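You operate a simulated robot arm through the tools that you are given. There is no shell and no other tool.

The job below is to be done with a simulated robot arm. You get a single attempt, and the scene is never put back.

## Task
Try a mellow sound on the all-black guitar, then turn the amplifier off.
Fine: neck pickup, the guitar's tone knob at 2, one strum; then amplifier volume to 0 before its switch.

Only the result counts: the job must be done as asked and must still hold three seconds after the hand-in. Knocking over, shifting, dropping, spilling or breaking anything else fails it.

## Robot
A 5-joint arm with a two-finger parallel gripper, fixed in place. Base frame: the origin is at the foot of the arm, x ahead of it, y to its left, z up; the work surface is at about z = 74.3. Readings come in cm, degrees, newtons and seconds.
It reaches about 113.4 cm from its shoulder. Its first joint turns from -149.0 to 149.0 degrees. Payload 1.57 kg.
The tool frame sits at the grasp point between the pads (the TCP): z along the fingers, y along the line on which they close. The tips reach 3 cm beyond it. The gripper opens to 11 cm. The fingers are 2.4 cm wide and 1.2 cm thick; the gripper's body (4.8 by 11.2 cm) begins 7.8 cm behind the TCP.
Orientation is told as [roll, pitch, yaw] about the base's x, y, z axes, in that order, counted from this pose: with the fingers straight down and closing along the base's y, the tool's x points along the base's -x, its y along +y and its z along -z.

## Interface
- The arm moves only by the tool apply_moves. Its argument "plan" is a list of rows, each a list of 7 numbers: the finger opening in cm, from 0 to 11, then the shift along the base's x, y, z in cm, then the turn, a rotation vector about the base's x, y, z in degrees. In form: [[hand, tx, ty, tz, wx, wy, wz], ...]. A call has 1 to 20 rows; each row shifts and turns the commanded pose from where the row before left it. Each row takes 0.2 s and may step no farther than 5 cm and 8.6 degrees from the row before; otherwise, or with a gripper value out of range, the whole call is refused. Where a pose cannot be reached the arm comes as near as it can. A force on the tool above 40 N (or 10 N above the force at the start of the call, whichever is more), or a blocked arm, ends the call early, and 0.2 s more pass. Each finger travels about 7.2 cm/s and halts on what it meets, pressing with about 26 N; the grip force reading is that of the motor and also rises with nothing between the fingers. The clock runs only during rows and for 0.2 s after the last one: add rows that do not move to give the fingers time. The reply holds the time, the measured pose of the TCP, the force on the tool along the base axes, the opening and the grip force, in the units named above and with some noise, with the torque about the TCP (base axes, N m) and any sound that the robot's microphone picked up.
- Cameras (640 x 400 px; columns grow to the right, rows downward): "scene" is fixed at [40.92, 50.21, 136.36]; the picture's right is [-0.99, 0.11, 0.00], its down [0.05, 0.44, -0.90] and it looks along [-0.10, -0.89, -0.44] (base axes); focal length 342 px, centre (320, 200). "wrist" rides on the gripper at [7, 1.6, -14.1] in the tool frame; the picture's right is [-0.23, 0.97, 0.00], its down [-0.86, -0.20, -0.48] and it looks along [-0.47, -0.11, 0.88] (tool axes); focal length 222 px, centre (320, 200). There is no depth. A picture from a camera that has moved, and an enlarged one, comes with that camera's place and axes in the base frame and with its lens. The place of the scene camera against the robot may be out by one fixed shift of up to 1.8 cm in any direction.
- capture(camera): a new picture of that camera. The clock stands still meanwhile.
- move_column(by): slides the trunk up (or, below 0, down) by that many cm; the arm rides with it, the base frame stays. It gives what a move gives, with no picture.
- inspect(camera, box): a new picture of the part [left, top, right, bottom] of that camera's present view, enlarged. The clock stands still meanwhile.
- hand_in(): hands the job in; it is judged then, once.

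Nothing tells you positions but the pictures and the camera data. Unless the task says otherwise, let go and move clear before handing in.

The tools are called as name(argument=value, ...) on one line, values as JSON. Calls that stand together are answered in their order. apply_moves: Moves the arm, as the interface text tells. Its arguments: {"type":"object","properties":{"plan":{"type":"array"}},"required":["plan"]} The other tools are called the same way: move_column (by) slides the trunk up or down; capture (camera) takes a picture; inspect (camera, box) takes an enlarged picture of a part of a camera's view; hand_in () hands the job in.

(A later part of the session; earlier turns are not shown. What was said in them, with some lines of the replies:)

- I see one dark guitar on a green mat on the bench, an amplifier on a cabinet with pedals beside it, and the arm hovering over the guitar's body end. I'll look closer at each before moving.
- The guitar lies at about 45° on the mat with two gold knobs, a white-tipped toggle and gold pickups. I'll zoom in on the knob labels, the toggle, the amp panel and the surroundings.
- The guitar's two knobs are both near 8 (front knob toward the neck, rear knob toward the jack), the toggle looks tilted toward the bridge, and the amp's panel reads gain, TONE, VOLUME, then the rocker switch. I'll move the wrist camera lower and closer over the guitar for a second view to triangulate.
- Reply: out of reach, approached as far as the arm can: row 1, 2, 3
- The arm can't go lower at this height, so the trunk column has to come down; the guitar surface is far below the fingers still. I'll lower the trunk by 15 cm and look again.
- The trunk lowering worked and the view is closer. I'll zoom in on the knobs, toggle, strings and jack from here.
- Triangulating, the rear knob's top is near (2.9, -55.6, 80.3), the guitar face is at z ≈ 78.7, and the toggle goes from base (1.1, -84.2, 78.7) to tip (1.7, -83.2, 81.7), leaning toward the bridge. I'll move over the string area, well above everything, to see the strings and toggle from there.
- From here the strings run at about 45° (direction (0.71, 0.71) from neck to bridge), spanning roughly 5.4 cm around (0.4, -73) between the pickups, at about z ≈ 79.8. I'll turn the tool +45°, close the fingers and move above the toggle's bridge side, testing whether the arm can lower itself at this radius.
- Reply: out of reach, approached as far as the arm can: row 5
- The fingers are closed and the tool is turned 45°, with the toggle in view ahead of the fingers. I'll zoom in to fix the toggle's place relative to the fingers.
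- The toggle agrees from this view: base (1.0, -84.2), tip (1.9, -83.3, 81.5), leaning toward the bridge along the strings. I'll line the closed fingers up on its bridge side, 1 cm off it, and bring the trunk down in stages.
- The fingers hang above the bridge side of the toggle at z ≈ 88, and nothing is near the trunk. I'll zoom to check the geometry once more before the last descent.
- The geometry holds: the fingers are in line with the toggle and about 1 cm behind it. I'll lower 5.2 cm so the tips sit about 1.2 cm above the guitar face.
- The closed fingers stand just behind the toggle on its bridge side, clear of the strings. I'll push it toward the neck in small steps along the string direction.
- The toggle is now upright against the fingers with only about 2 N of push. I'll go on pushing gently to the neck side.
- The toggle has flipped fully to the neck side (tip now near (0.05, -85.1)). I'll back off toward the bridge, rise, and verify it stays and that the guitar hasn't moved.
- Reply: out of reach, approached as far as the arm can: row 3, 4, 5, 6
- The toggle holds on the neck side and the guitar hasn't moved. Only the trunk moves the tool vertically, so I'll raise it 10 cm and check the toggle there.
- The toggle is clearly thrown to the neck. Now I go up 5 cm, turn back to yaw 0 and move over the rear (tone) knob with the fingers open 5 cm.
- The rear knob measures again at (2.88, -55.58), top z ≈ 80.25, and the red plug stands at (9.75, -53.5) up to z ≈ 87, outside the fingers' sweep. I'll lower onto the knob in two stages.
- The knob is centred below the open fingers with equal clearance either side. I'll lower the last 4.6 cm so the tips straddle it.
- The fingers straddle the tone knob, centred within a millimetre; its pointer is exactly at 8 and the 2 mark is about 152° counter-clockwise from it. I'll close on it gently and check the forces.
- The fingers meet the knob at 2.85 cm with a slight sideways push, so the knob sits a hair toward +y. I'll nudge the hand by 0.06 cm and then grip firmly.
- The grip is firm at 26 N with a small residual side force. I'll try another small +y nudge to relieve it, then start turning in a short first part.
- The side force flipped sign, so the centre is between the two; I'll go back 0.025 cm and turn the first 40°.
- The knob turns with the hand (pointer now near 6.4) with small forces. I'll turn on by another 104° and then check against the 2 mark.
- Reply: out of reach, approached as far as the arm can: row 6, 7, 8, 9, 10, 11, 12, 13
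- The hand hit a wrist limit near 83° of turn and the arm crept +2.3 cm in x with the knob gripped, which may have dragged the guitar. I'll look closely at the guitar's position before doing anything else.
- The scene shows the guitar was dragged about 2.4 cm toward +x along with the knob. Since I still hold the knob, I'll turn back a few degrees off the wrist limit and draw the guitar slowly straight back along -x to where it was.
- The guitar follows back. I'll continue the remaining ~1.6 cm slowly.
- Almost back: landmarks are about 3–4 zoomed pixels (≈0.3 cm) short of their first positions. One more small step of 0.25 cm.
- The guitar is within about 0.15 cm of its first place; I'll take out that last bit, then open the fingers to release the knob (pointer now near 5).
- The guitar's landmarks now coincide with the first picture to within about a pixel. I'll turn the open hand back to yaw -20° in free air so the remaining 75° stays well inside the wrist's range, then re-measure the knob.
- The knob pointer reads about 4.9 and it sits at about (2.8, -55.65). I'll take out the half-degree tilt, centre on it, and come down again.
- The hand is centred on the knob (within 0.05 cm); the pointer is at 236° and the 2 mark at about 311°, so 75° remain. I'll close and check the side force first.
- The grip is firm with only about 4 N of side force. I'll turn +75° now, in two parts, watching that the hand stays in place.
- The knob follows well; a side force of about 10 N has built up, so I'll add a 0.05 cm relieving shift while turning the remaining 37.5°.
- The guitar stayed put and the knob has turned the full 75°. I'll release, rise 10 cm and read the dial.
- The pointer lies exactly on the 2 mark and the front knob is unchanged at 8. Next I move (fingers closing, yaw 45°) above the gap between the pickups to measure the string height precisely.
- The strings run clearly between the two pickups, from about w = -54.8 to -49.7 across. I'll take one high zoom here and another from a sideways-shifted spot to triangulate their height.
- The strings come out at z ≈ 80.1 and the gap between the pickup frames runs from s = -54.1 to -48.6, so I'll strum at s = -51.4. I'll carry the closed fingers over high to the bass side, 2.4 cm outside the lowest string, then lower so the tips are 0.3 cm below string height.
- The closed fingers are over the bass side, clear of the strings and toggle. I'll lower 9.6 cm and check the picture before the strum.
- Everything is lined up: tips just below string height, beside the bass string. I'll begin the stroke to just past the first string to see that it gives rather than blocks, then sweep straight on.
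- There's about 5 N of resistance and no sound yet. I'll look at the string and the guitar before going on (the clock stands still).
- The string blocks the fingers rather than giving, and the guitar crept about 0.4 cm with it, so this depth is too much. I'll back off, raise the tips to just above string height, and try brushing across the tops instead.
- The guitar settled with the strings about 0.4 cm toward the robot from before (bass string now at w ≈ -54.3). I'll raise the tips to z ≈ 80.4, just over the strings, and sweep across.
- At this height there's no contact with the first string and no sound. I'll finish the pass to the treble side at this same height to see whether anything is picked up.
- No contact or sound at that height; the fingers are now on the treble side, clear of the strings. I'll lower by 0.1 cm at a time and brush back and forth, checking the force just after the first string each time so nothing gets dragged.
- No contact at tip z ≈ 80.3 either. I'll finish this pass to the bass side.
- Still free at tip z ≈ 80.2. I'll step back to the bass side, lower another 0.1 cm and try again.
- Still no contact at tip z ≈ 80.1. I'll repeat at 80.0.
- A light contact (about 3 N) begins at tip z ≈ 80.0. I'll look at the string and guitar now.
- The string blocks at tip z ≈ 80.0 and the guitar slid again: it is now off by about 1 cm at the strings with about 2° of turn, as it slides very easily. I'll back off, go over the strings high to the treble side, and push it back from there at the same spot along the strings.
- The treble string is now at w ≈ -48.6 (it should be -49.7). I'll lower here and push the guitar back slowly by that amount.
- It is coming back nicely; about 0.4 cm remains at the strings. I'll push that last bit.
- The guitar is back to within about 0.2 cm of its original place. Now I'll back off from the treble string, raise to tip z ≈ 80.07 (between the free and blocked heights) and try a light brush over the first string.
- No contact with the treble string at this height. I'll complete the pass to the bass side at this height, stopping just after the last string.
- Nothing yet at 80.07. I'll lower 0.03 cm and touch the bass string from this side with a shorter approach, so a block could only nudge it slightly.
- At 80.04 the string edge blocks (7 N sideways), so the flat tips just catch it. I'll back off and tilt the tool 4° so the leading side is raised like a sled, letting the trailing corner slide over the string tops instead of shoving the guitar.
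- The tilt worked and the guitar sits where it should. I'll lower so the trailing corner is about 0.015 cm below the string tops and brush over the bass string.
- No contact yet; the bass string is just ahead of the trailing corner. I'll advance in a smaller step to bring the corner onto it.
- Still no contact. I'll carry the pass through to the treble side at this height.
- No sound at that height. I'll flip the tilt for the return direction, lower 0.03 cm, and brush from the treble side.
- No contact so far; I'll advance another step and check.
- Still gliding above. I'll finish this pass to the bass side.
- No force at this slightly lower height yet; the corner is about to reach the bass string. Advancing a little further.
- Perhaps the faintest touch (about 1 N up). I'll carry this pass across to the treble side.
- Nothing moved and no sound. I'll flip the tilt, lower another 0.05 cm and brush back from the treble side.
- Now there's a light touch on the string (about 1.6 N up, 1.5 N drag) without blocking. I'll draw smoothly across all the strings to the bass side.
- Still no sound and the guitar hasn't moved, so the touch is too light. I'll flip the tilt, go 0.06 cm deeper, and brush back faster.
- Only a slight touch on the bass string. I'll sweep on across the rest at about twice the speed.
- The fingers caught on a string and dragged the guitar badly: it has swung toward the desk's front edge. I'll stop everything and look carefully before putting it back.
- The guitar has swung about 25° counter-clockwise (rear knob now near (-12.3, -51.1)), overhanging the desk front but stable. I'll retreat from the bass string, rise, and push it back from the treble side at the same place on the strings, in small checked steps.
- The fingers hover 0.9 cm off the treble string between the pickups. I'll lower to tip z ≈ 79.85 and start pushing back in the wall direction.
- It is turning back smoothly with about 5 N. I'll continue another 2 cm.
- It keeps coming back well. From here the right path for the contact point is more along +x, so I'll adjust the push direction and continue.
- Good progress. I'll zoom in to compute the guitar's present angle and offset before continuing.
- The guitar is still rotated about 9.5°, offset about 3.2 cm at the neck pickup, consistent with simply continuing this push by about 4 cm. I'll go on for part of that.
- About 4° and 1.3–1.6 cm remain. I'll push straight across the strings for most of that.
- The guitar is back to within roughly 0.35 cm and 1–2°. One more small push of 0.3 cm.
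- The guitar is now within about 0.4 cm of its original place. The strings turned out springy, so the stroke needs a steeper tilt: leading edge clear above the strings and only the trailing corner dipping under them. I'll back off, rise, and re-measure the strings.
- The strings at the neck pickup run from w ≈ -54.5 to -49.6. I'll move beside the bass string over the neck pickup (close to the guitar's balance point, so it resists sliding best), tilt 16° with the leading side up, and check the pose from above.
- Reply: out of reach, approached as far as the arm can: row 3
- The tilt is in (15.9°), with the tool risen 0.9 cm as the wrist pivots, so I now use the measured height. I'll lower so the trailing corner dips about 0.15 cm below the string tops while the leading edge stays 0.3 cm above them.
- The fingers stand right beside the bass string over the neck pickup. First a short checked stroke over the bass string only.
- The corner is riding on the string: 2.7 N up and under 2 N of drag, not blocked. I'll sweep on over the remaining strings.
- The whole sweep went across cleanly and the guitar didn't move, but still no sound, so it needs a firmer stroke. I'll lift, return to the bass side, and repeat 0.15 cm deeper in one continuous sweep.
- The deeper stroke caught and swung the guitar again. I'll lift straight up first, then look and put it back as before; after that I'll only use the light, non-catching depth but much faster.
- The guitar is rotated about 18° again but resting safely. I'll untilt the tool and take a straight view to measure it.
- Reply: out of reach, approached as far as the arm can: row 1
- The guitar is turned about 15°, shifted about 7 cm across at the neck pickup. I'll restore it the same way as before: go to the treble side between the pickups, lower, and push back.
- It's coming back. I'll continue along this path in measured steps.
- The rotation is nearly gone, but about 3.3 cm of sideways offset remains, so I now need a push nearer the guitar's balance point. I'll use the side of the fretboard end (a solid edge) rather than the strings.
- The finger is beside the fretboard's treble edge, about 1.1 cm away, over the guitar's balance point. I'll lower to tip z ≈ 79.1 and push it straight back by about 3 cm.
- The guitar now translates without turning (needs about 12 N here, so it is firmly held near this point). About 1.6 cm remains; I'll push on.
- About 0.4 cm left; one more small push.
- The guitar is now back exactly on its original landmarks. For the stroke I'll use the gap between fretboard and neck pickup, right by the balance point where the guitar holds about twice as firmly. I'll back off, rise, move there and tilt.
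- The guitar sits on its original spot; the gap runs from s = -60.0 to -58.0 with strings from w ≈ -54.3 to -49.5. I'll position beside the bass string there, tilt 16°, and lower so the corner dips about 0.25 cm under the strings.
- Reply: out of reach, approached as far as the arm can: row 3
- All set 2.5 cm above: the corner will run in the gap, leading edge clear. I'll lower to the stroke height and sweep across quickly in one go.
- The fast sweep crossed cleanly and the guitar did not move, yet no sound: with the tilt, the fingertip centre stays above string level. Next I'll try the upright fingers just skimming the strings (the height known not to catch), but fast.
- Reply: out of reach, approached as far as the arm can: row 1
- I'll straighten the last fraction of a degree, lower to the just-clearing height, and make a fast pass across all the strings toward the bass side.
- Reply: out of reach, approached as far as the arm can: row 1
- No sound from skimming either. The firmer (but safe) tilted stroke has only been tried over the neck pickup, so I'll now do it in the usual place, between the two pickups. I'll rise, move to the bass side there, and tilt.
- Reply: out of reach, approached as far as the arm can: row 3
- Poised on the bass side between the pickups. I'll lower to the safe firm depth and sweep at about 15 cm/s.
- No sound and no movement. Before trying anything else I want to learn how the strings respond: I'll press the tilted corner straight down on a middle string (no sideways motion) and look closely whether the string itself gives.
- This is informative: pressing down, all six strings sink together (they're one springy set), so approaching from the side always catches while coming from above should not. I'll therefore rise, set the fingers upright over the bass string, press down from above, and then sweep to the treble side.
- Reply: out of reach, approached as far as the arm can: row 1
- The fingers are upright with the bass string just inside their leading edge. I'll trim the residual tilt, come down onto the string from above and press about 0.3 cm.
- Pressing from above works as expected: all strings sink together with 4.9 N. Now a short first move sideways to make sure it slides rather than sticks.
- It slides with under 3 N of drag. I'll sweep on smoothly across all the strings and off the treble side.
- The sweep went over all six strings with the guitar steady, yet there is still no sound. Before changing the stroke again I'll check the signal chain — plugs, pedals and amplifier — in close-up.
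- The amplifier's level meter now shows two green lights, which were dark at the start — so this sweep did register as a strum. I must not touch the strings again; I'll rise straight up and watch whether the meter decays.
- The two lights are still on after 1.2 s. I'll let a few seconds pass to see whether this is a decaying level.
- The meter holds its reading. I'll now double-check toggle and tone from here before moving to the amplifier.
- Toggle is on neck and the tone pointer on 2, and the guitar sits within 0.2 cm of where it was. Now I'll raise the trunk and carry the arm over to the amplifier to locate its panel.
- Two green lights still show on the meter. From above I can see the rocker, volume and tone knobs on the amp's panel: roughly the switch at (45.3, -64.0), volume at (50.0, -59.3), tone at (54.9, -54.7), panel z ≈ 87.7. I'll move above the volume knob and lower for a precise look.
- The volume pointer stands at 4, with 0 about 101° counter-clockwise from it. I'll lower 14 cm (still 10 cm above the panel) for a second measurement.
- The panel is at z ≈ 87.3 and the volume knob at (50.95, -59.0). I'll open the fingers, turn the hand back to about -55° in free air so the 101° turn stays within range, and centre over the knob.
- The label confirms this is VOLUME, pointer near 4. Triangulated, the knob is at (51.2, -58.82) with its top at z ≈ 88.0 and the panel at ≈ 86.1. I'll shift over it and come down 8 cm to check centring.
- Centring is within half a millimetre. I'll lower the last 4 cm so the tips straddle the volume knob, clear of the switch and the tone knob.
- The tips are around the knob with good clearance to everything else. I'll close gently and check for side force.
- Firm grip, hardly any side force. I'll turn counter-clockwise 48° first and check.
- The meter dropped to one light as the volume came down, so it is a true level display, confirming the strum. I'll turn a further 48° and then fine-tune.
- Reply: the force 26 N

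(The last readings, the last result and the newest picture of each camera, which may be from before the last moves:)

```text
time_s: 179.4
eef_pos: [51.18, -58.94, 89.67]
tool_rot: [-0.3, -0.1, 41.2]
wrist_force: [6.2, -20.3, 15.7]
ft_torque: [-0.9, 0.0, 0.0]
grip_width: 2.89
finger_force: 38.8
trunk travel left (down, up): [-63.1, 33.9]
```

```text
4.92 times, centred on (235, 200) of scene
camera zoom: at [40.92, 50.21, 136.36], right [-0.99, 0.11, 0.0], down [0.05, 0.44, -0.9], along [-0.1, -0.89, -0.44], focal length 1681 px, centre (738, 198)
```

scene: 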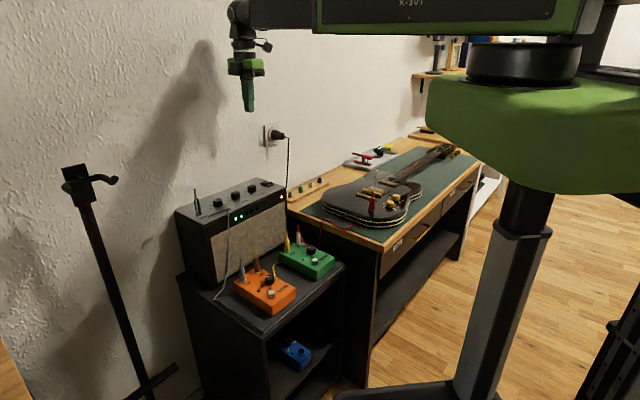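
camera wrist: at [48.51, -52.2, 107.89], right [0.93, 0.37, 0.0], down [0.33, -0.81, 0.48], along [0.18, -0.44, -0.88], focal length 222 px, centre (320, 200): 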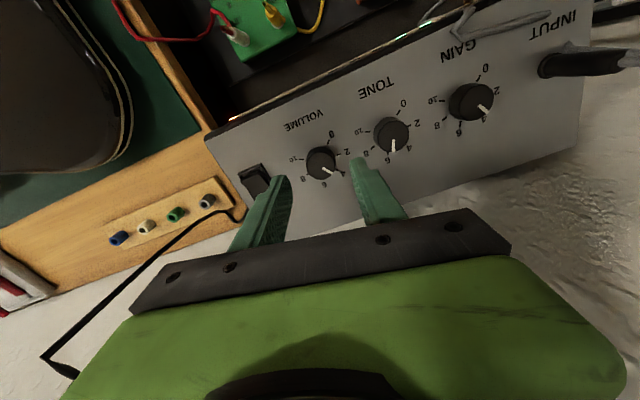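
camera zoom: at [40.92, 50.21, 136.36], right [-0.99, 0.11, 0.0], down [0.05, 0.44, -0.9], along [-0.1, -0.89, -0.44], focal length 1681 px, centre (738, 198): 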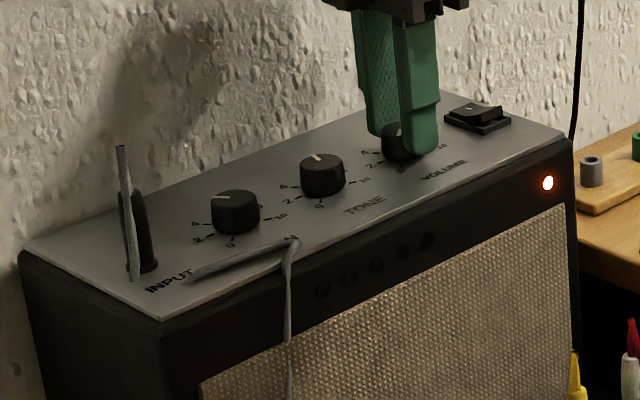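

The meter is dark now, though some side force (20 N) has built up at the grip. I'll relieve it with a tiny shift, release, rise a little and read the dial.

apply_moves(plan=[[2.4, 0.02, -0.05, 0, 0, 0, 0], [2.6, 0.01, -0.03, 0, 0, 0, 0], [3.4, 0, 0, 0, 0, 0, 0], [4.4, 0, 0, 0, 0, 0, 0], [5, 0, 0, 0, 0, 0, 0]])

move_column(by=6)

inspect(camera="wrist", box=[240, 110, 400, 210])

inspect(camera="scene", box=[200, 165, 296, 225])

```text
time_s: 180.6
eef_pos: [51.04, -59.02, 89.78]
tool_rot: [-0.1, 0.0, 41.1]
wrist_force: [0.3, -0.7, -0.2]
ft_torque: [0.0, 0.01, 0.02]
grip_width: 5.02
finger_force: 0.0
trunk travel left (down, up): [-63.1, 33.9]
```

```text
time_s: 181.6
eef_pos: [51.12, -58.95, 95.74]
tool_rot: [-0.1, 0.1, 41.0]
wrist_force: [0.5, 0.4, -0.7]
ft_torque: [0.01, 0.0, 0.0]
grip_width: 5.01
finger_force: 0.1
trunk travel left (down, up): [-69.1, 27.9]
```

```text
4.00 times, centred on (320, 160) of wrist
camera zoom: at [44.88, -62.27, 109.88], right [-0.47, 0.88, 0.0], down [0.78, 0.41, 0.48], along [0.42, 0.22, -0.88], focal length 888 px, centre (320, 360)
```

zoom: 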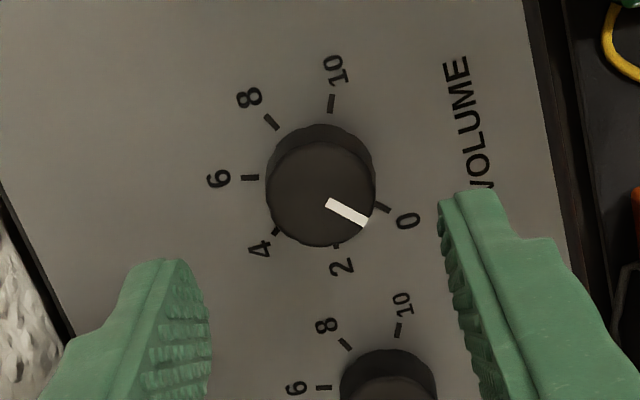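

```text
6.67 times, centred on (248, 195) of scene
camera zoom: at [40.92, 50.21, 136.36], right [-0.99, 0.11, 0.0], down [0.05, 0.44, -0.9], along [-0.1, -0.89, -0.44], focal length 2276 px, centre (800, 233)
```

zoom: 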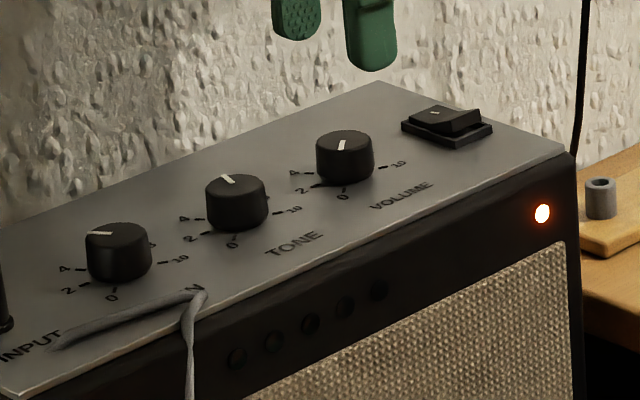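

The volume pointer is on the 0 mark (within about 1°) and the level lights are out. Next is the rocker switch; I'll zoom in on it to see which half is up.

inspect(camera="scene", box=[252, 172, 284, 192])

inspect(camera="wrist", box=[220, 30, 348, 110])

capture(camera="wrist")

```text
16.00 times, centred on (268, 182) of scene
camera zoom: at [40.92, 50.21, 136.36], right [-0.99, 0.11, 0.0], down [0.05, 0.44, -0.9], along [-0.1, -0.89, -0.44], focal length 5463 px, centre (1152, 488)
```

zoom: 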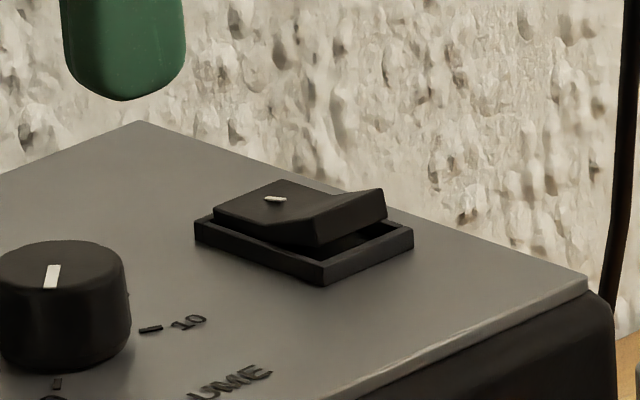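

```text
5.00 times, centred on (284, 70) of wrist
camera zoom: at [44.88, -62.27, 109.88], right [-0.47, 0.88, 0.0], down [0.78, 0.41, 0.48], along [0.42, 0.22, -0.88], focal length 1111 px, centre (500, 850)
```

zoom: 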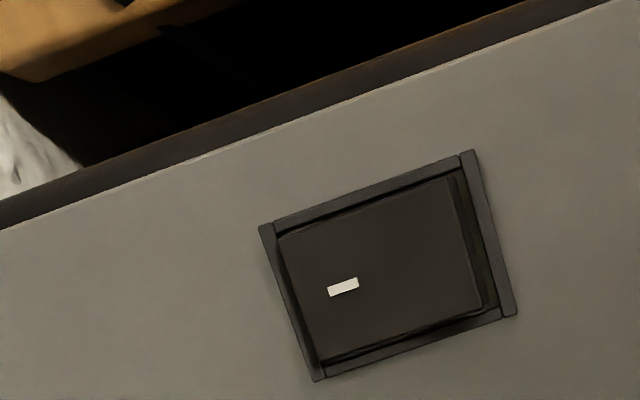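

```text
taken
camera wrist: at [44.88, -62.27, 109.88], right [-0.47, 0.88, 0.0], down [0.78, 0.41, 0.48], along [0.42, 0.22, -0.88], focal length 222 px, centre (320, 200)
```

wrist: 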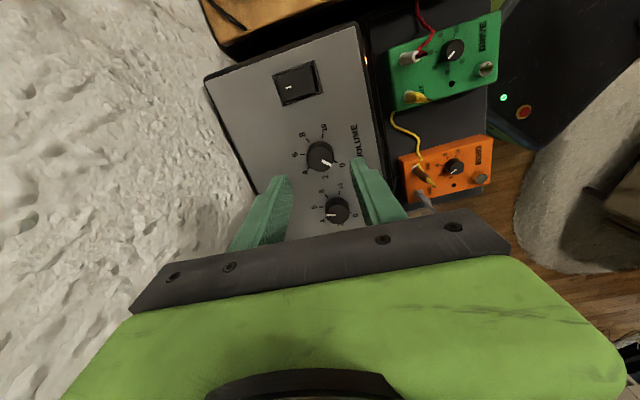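

The front half of the rocker (away from the wall, toward the speaker front) is raised and the half with the white mark is pressed in — that is the ON position with the pilot light lit. I'll close the fingers and move above the raised front half.

apply_moves(plan=[[3, -2.0, -1.3, 0, 0, 0, 2], [1, -2.0, -1.3, 0, 0, 0, 2], [0, -1.95, -1.3, 0, 0, 0, 0], [0, 0, 0, 0, 0, 0, 0], [0, 0, 0, 0, 0, 0, 0]])

capture(camera="wrist")

inspect(camera="wrist", box=[256, 100, 384, 180])

inspect(camera="scene", box=[220, 140, 316, 200])

```text
time_s: 182.8
eef_pos: [45.14, -62.82, 95.74]
tool_rot: [-0.1, 0.2, 45.1]
wrist_force: [-0.3, 0.0, 0.1]
ft_torque: [0.0, 0.0, -0.03]
grip_width: 0.0
finger_force: 21.2
trunk travel left (down, up): [-69.1, 27.9]
```

```text
taken
camera wrist: at [39.22, -66.57, 109.88], right [-0.53, 0.85, 0.0], down [0.74, 0.47, 0.48], along [0.41, 0.25, -0.88], focal length 222 px, centre (320, 200)
```

wrist: 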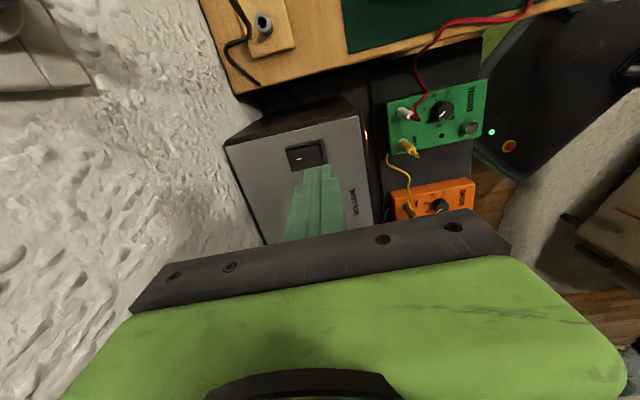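

```text
5.00 times, centred on (320, 140) of wrist
camera zoom: at [39.22, -66.57, 109.88], right [-0.53, 0.85, 0.0], down [0.74, 0.47, 0.48], along [0.41, 0.25, -0.88], focal length 1111 px, centre (320, 500)
```

zoom: 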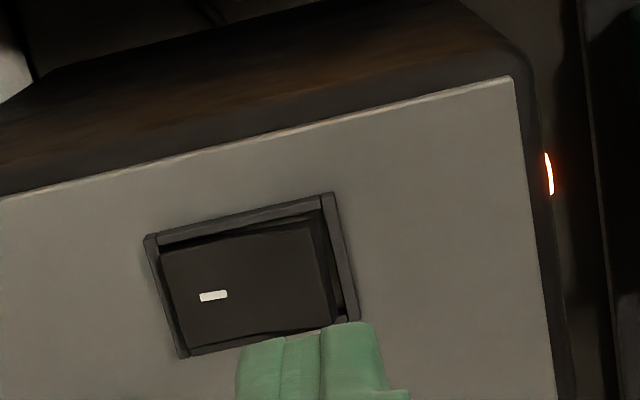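

```text
6.67 times, centred on (268, 170) of scene
camera zoom: at [40.92, 50.21, 136.36], right [-0.99, 0.11, 0.0], down [0.05, 0.44, -0.9], along [-0.1, -0.89, -0.44], focal length 2276 px, centre (667, 400)
```

zoom: 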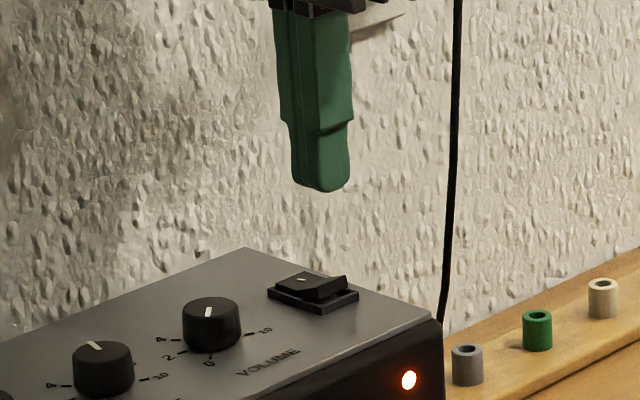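

The fingers hang over the raised front half, centred within 0.3 cm. I'll trim that, lower to just above the rocker, then press in small steps watching the force.

apply_moves(plan=[[0, -0.18, -0.18, 0, 0, 0, 0], [0, 0, 0, 0, 0, 0, 0]])

move_column(by=-4.6)

inspect(camera="scene", box=[246, 162, 294, 192])

inspect(camera="wrist", box=[256, 120, 384, 200])

```text
time_s: 183.4
eef_pos: [44.94, -62.97, 95.8]
tool_rot: [0.0, 0.1, 45.2]
wrist_force: [-0.6, -0.3, -0.1]
ft_torque: [0.02, 0.02, 0.01]
grip_width: 0.02
finger_force: 20.9
trunk travel left (down, up): [-69.1, 27.9]
```

```text
time_s: 184.3
eef_pos: [45.1, -62.98, 91.18]
tool_rot: [-0.1, 0.2, 45.0]
wrist_force: [-0.6, -0.7, 0.3]
ft_torque: [0.03, -0.01, 0.02]
grip_width: 0.0
finger_force: 21.3
trunk travel left (down, up): [-64.5, 32.5]
```

```text
13.33 times, centred on (270, 177) of scene
camera zoom: at [40.92, 50.21, 136.36], right [-0.99, 0.11, 0.0], down [0.05, 0.44, -0.9], along [-0.1, -0.89, -0.44], focal length 4553 px, centre (987, 507)
```

zoom: 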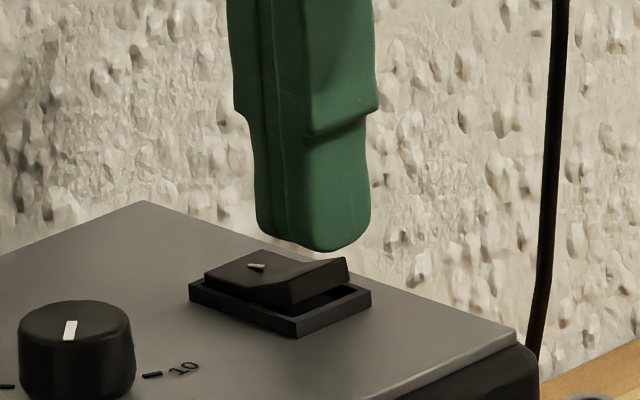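

```text
5.00 times, centred on (320, 160) of wrist
camera zoom: at [39.05, -66.76, 105.28], right [-0.53, 0.85, 0.0], down [0.74, 0.47, 0.48], along [0.41, 0.25, -0.88], focal length 1111 px, centre (320, 400)
```

zoom: 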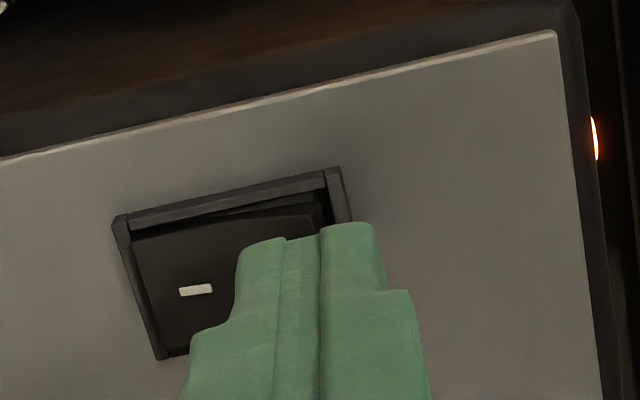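

The fingertips are about 0.8 cm above the raised half. Stepping down now, watching force.

move_column(by=-0.6)

move_column(by=-0.2)

move_column(by=-0.2)

inspect(camera="scene", box=[246, 162, 294, 192])

```text
time_s: 184.9
eef_pos: [45.04, -63.05, 90.64]
tool_rot: [-0.2, 0.1, 45.1]
wrist_force: [-0.2, -0.8, 0.0]
ft_torque: [0.0, -0.02, -0.02]
grip_width: 0.0
finger_force: 21.2
trunk travel left (down, up): [-63.9, 33.1]
```

```text
time_s: 185.4
eef_pos: [45.04, -63.01, 90.48]
tool_rot: [0.0, 0.1, 45.1]
wrist_force: [-0.5, 0.5, 1.7]
ft_torque: [0.01, -0.01, 0.01]
grip_width: 0.0
finger_force: 20.7
trunk travel left (down, up): [-63.7, 33.3]
```

```text
time_s: 185.9
eef_pos: [45.05, -63.05, 90.15]
tool_rot: [0.0, 0.1, 45.1]
wrist_force: [0.0, -0.3, 0.2]
ft_torque: [0.02, 0.01, 0.02]
grip_width: 0.01
finger_force: 21.5
trunk travel left (down, up): [-63.5, 33.5]
heard: click
```

```text
13.33 times, centred on (270, 177) of scene
camera zoom: at [40.92, 50.21, 136.36], right [-0.99, 0.11, 0.0], down [0.05, 0.44, -0.9], along [-0.1, -0.89, -0.44], focal length 4553 px, centre (987, 507)
```

zoom: 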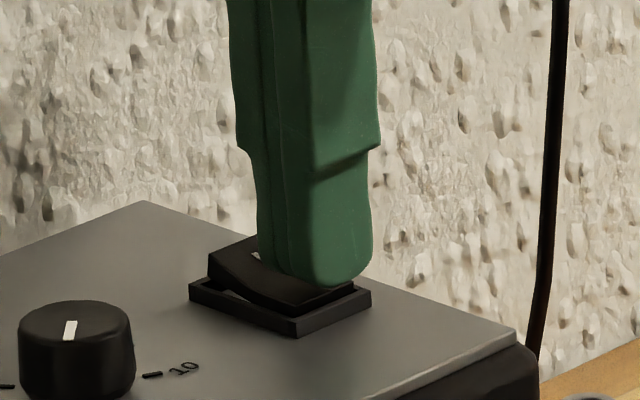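

A click was heard and the rocker has tipped to its front side. I'll rise and check the pilot light, switch and volume.

move_column(by=8)

inspect(camera="scene", box=[175, 165, 303, 245])

inspect(camera="scene", box=[236, 168, 300, 208])

capture(camera="scene")

```text
time_s: 187.1
eef_pos: [45.03, -62.99, 98.25]
tool_rot: [-0.1, 0.1, 45.1]
wrist_force: [0.1, 0.1, 0.0]
ft_torque: [-0.01, 0.04, 0.0]
grip_width: 0.0
finger_force: 21.2
trunk travel left (down, up): [-71.5, 25.5]
```

```text
5.00 times, centred on (239, 205) of scene
camera zoom: at [40.92, 50.21, 136.36], right [-0.99, 0.11, 0.0], down [0.05, 0.44, -0.9], along [-0.1, -0.89, -0.44], focal length 1707 px, centre (725, 175)
```

zoom: 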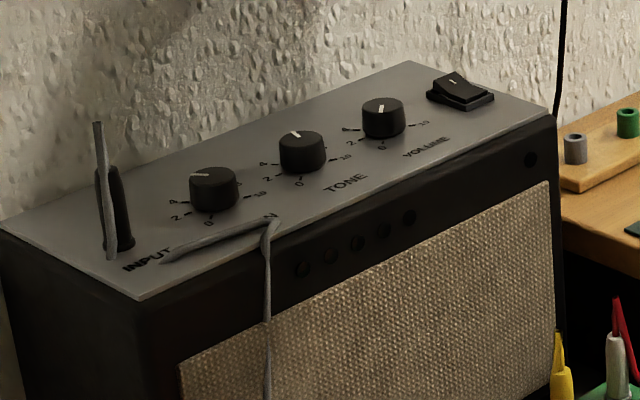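

```text
10.00 times, centred on (268, 188) of scene
camera zoom: at [40.92, 50.21, 136.36], right [-0.99, 0.11, 0.0], down [0.05, 0.44, -0.9], along [-0.1, -0.89, -0.44], focal length 3415 px, centre (840, 320)
```

zoom: 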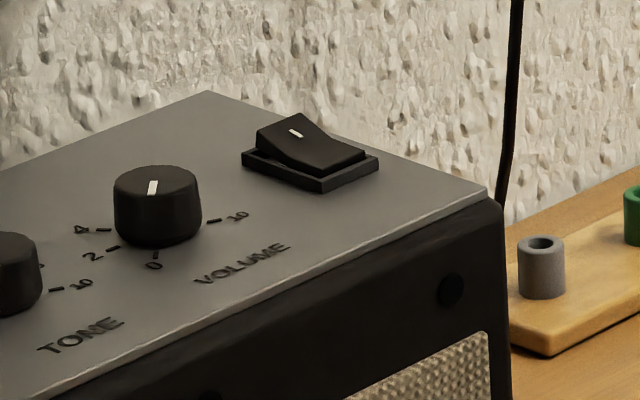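

```text
taken
```

scene: 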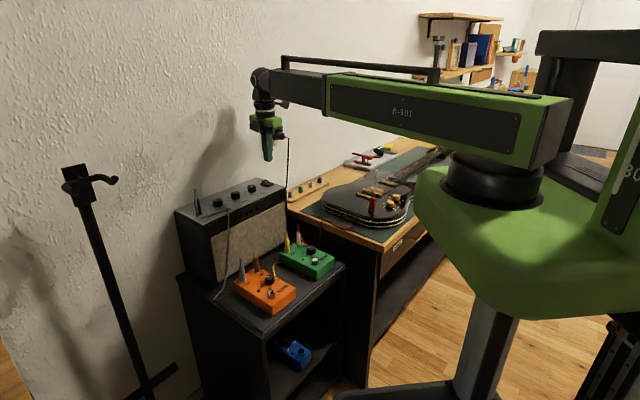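

The pilot light is out, the rocker is switched over, and volume sits at 0. I'll raise the arm, move it clear of everything, and do a last check of the whole scene.

move_column(by=18)

apply_moves(plan=[[0, -4.5, 0.8, 0, 0, 0, 0], [0, -4.5, 0.8, 0, 0, 0, 0], [0, -4.5, 0.8, 0, 0, 0, 0], [0, -4.5, 0.8, 0, 0, 0, 0], [0, -4.5, 0.8, 0, 0, 0, 0], [0, 0, 0, 0, 0, 0, 0], [0, 0, 0, 0, 0, 0, 0]])

capture(camera="scene")

inspect(camera="scene", box=[300, 140, 460, 240])

inspect(camera="scene", box=[175, 165, 303, 245])

capture(camera="wrist")

```text
time_s: 189.1
eef_pos: [44.99, -63.16, 116.09]
tool_rot: [-0.1, 0.1, 45.0]
wrist_force: [0.9, 1.1, 0.3]
ft_torque: [-0.01, 0.01, -0.02]
grip_width: 0.0
finger_force: 21.3
trunk travel left (down, up): [-89.5, 7.5]
```

```text
time_s: 190.7
eef_pos: [22.3, -58.81, 116.21]
tool_rot: [-0.1, 0.0, 45.0]
wrist_force: [-1.2, 0.3, -0.2]
ft_torque: [-0.02, 0.0, 0.01]
grip_width: 0.0
finger_force: 21.3
trunk travel left (down, up): [-89.5, 7.5]
```

```text
taken
```

scene: 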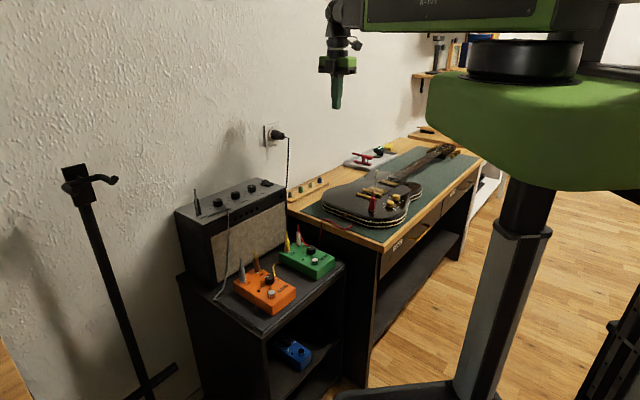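

```text
4.00 times, centred on (380, 190) of scene
camera zoom: at [40.92, 50.21, 136.36], right [-0.99, 0.11, 0.0], down [0.05, 0.44, -0.9], along [-0.1, -0.89, -0.44], focal length 1366 px, centre (80, 240)
```

zoom: 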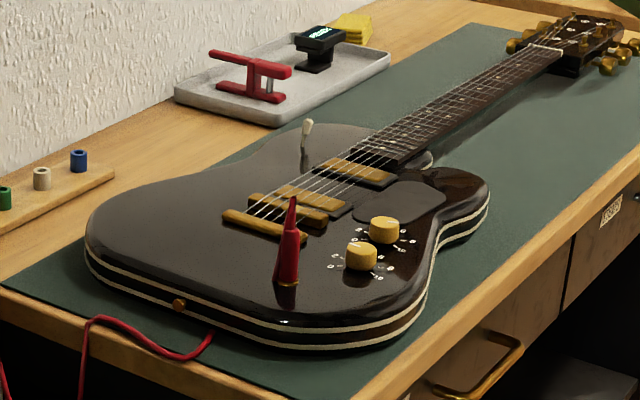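

```text
5.00 times, centred on (239, 205) of scene
camera zoom: at [40.92, 50.21, 136.36], right [-0.99, 0.11, 0.0], down [0.05, 0.44, -0.9], along [-0.1, -0.89, -0.44], focal length 1707 px, centre (725, 175)
```

zoom: 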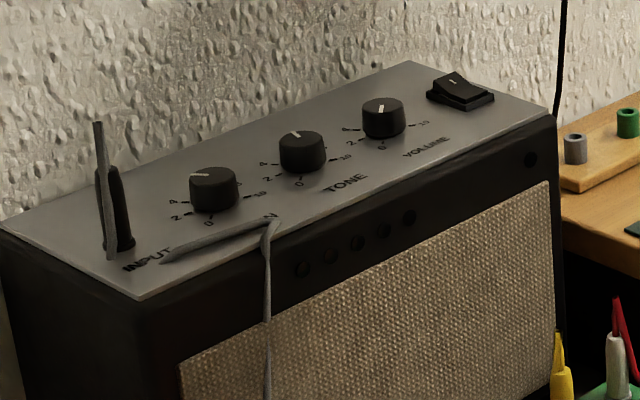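

```text
taken
camera wrist: at [16.36, -62.61, 130.29], right [-0.53, 0.85, 0.0], down [0.74, 0.47, 0.48], along [0.41, 0.25, -0.88], focal length 222 px, centre (320, 200)
```

wrist: 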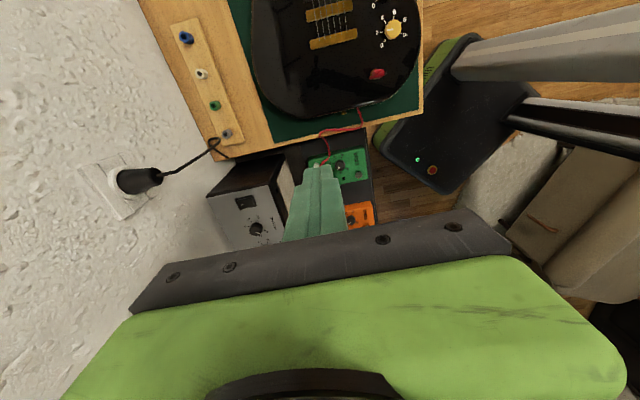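

The guitar, tray, pedals and amplifier are all in place. One last close reading of the tone knob from here before handing in.

inspect(camera="wrist", box=[356, 2, 436, 52])

inspect(camera="wrist", box=[220, 190, 284, 230])

```text
8.00 times, centred on (396, 27) of wrist
camera zoom: at [16.36, -62.61, 130.29], right [-0.53, 0.85, 0.0], down [0.74, 0.47, 0.48], along [0.41, 0.25, -0.88], focal length 1777 px, centre (-288, 1584)
```

zoom: 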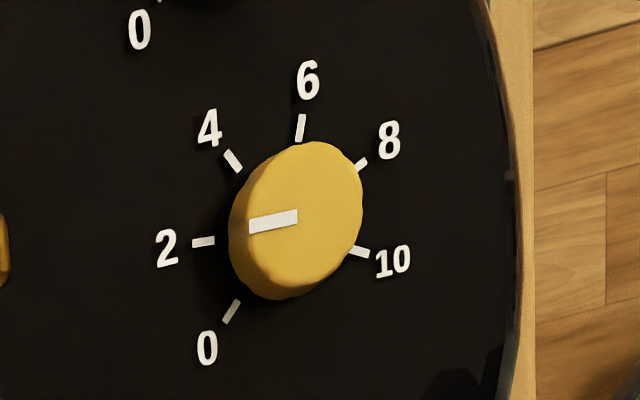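

```text
10.00 times, centred on (252, 210) of wrist
camera zoom: at [16.36, -62.61, 130.29], right [-0.53, 0.85, 0.0], down [0.74, 0.47, 0.48], along [0.41, 0.25, -0.88], focal length 2221 px, centre (1000, 100)
```

zoom: 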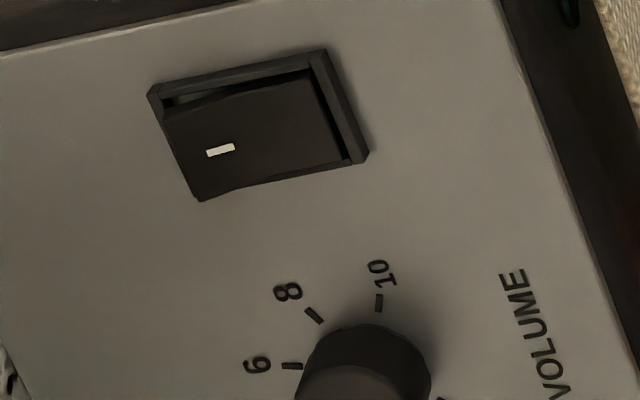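

The tone pointer reads 2, the toggle is on the neck pickup, amp volume is at 0 and the amplifier is off. The arm is clear of everything, so I'm handing in.

hand_in()

```text
The job is handed in.
```

I handed the job in with every control set as you asked. Two things may count against it: I can't confirm there was only one strum, and I moved the guitar several times along the way.

| Step | State at hand-in | How I know |
|---|---|---|
| Pickup | Switch on neck | Seen leaning toward the neck |
| Guitar tone | 2 | Pointer on the 2 mark |
| Strum | At least one registered | The amp's level lights came on and followed its volume down |
| Amp volume | 0, set before the switch | Pointer on the 0 mark, level lights out |
| Amp switch | Off | Click heard, pilot light out |

- **Strum count:** it took many passes to find a stroke that worked. I only saw the level lights right after the last sweep. An earlier light touch on the strings could also have counted. The microphone never reported a chord, so the level lights are my only evidence of the strum.
- **Guitar moved:** it slid about 2.4 cm while I was turning the tone knob. It swung about 25° and then about 15° during failed strums, at one point hanging over the desk edge. I pushed it back each time, and it ended within about 0.2 cm of where it started. Nothing fell or tipped over.
- **Which knob is tone:** the guitar's two knobs are unlabelled. I took the rear one, nearer the jack, as tone. The signal level after the strum fits that: with that knob down at 2, the amp still showed a normal level, so it isn't the volume.
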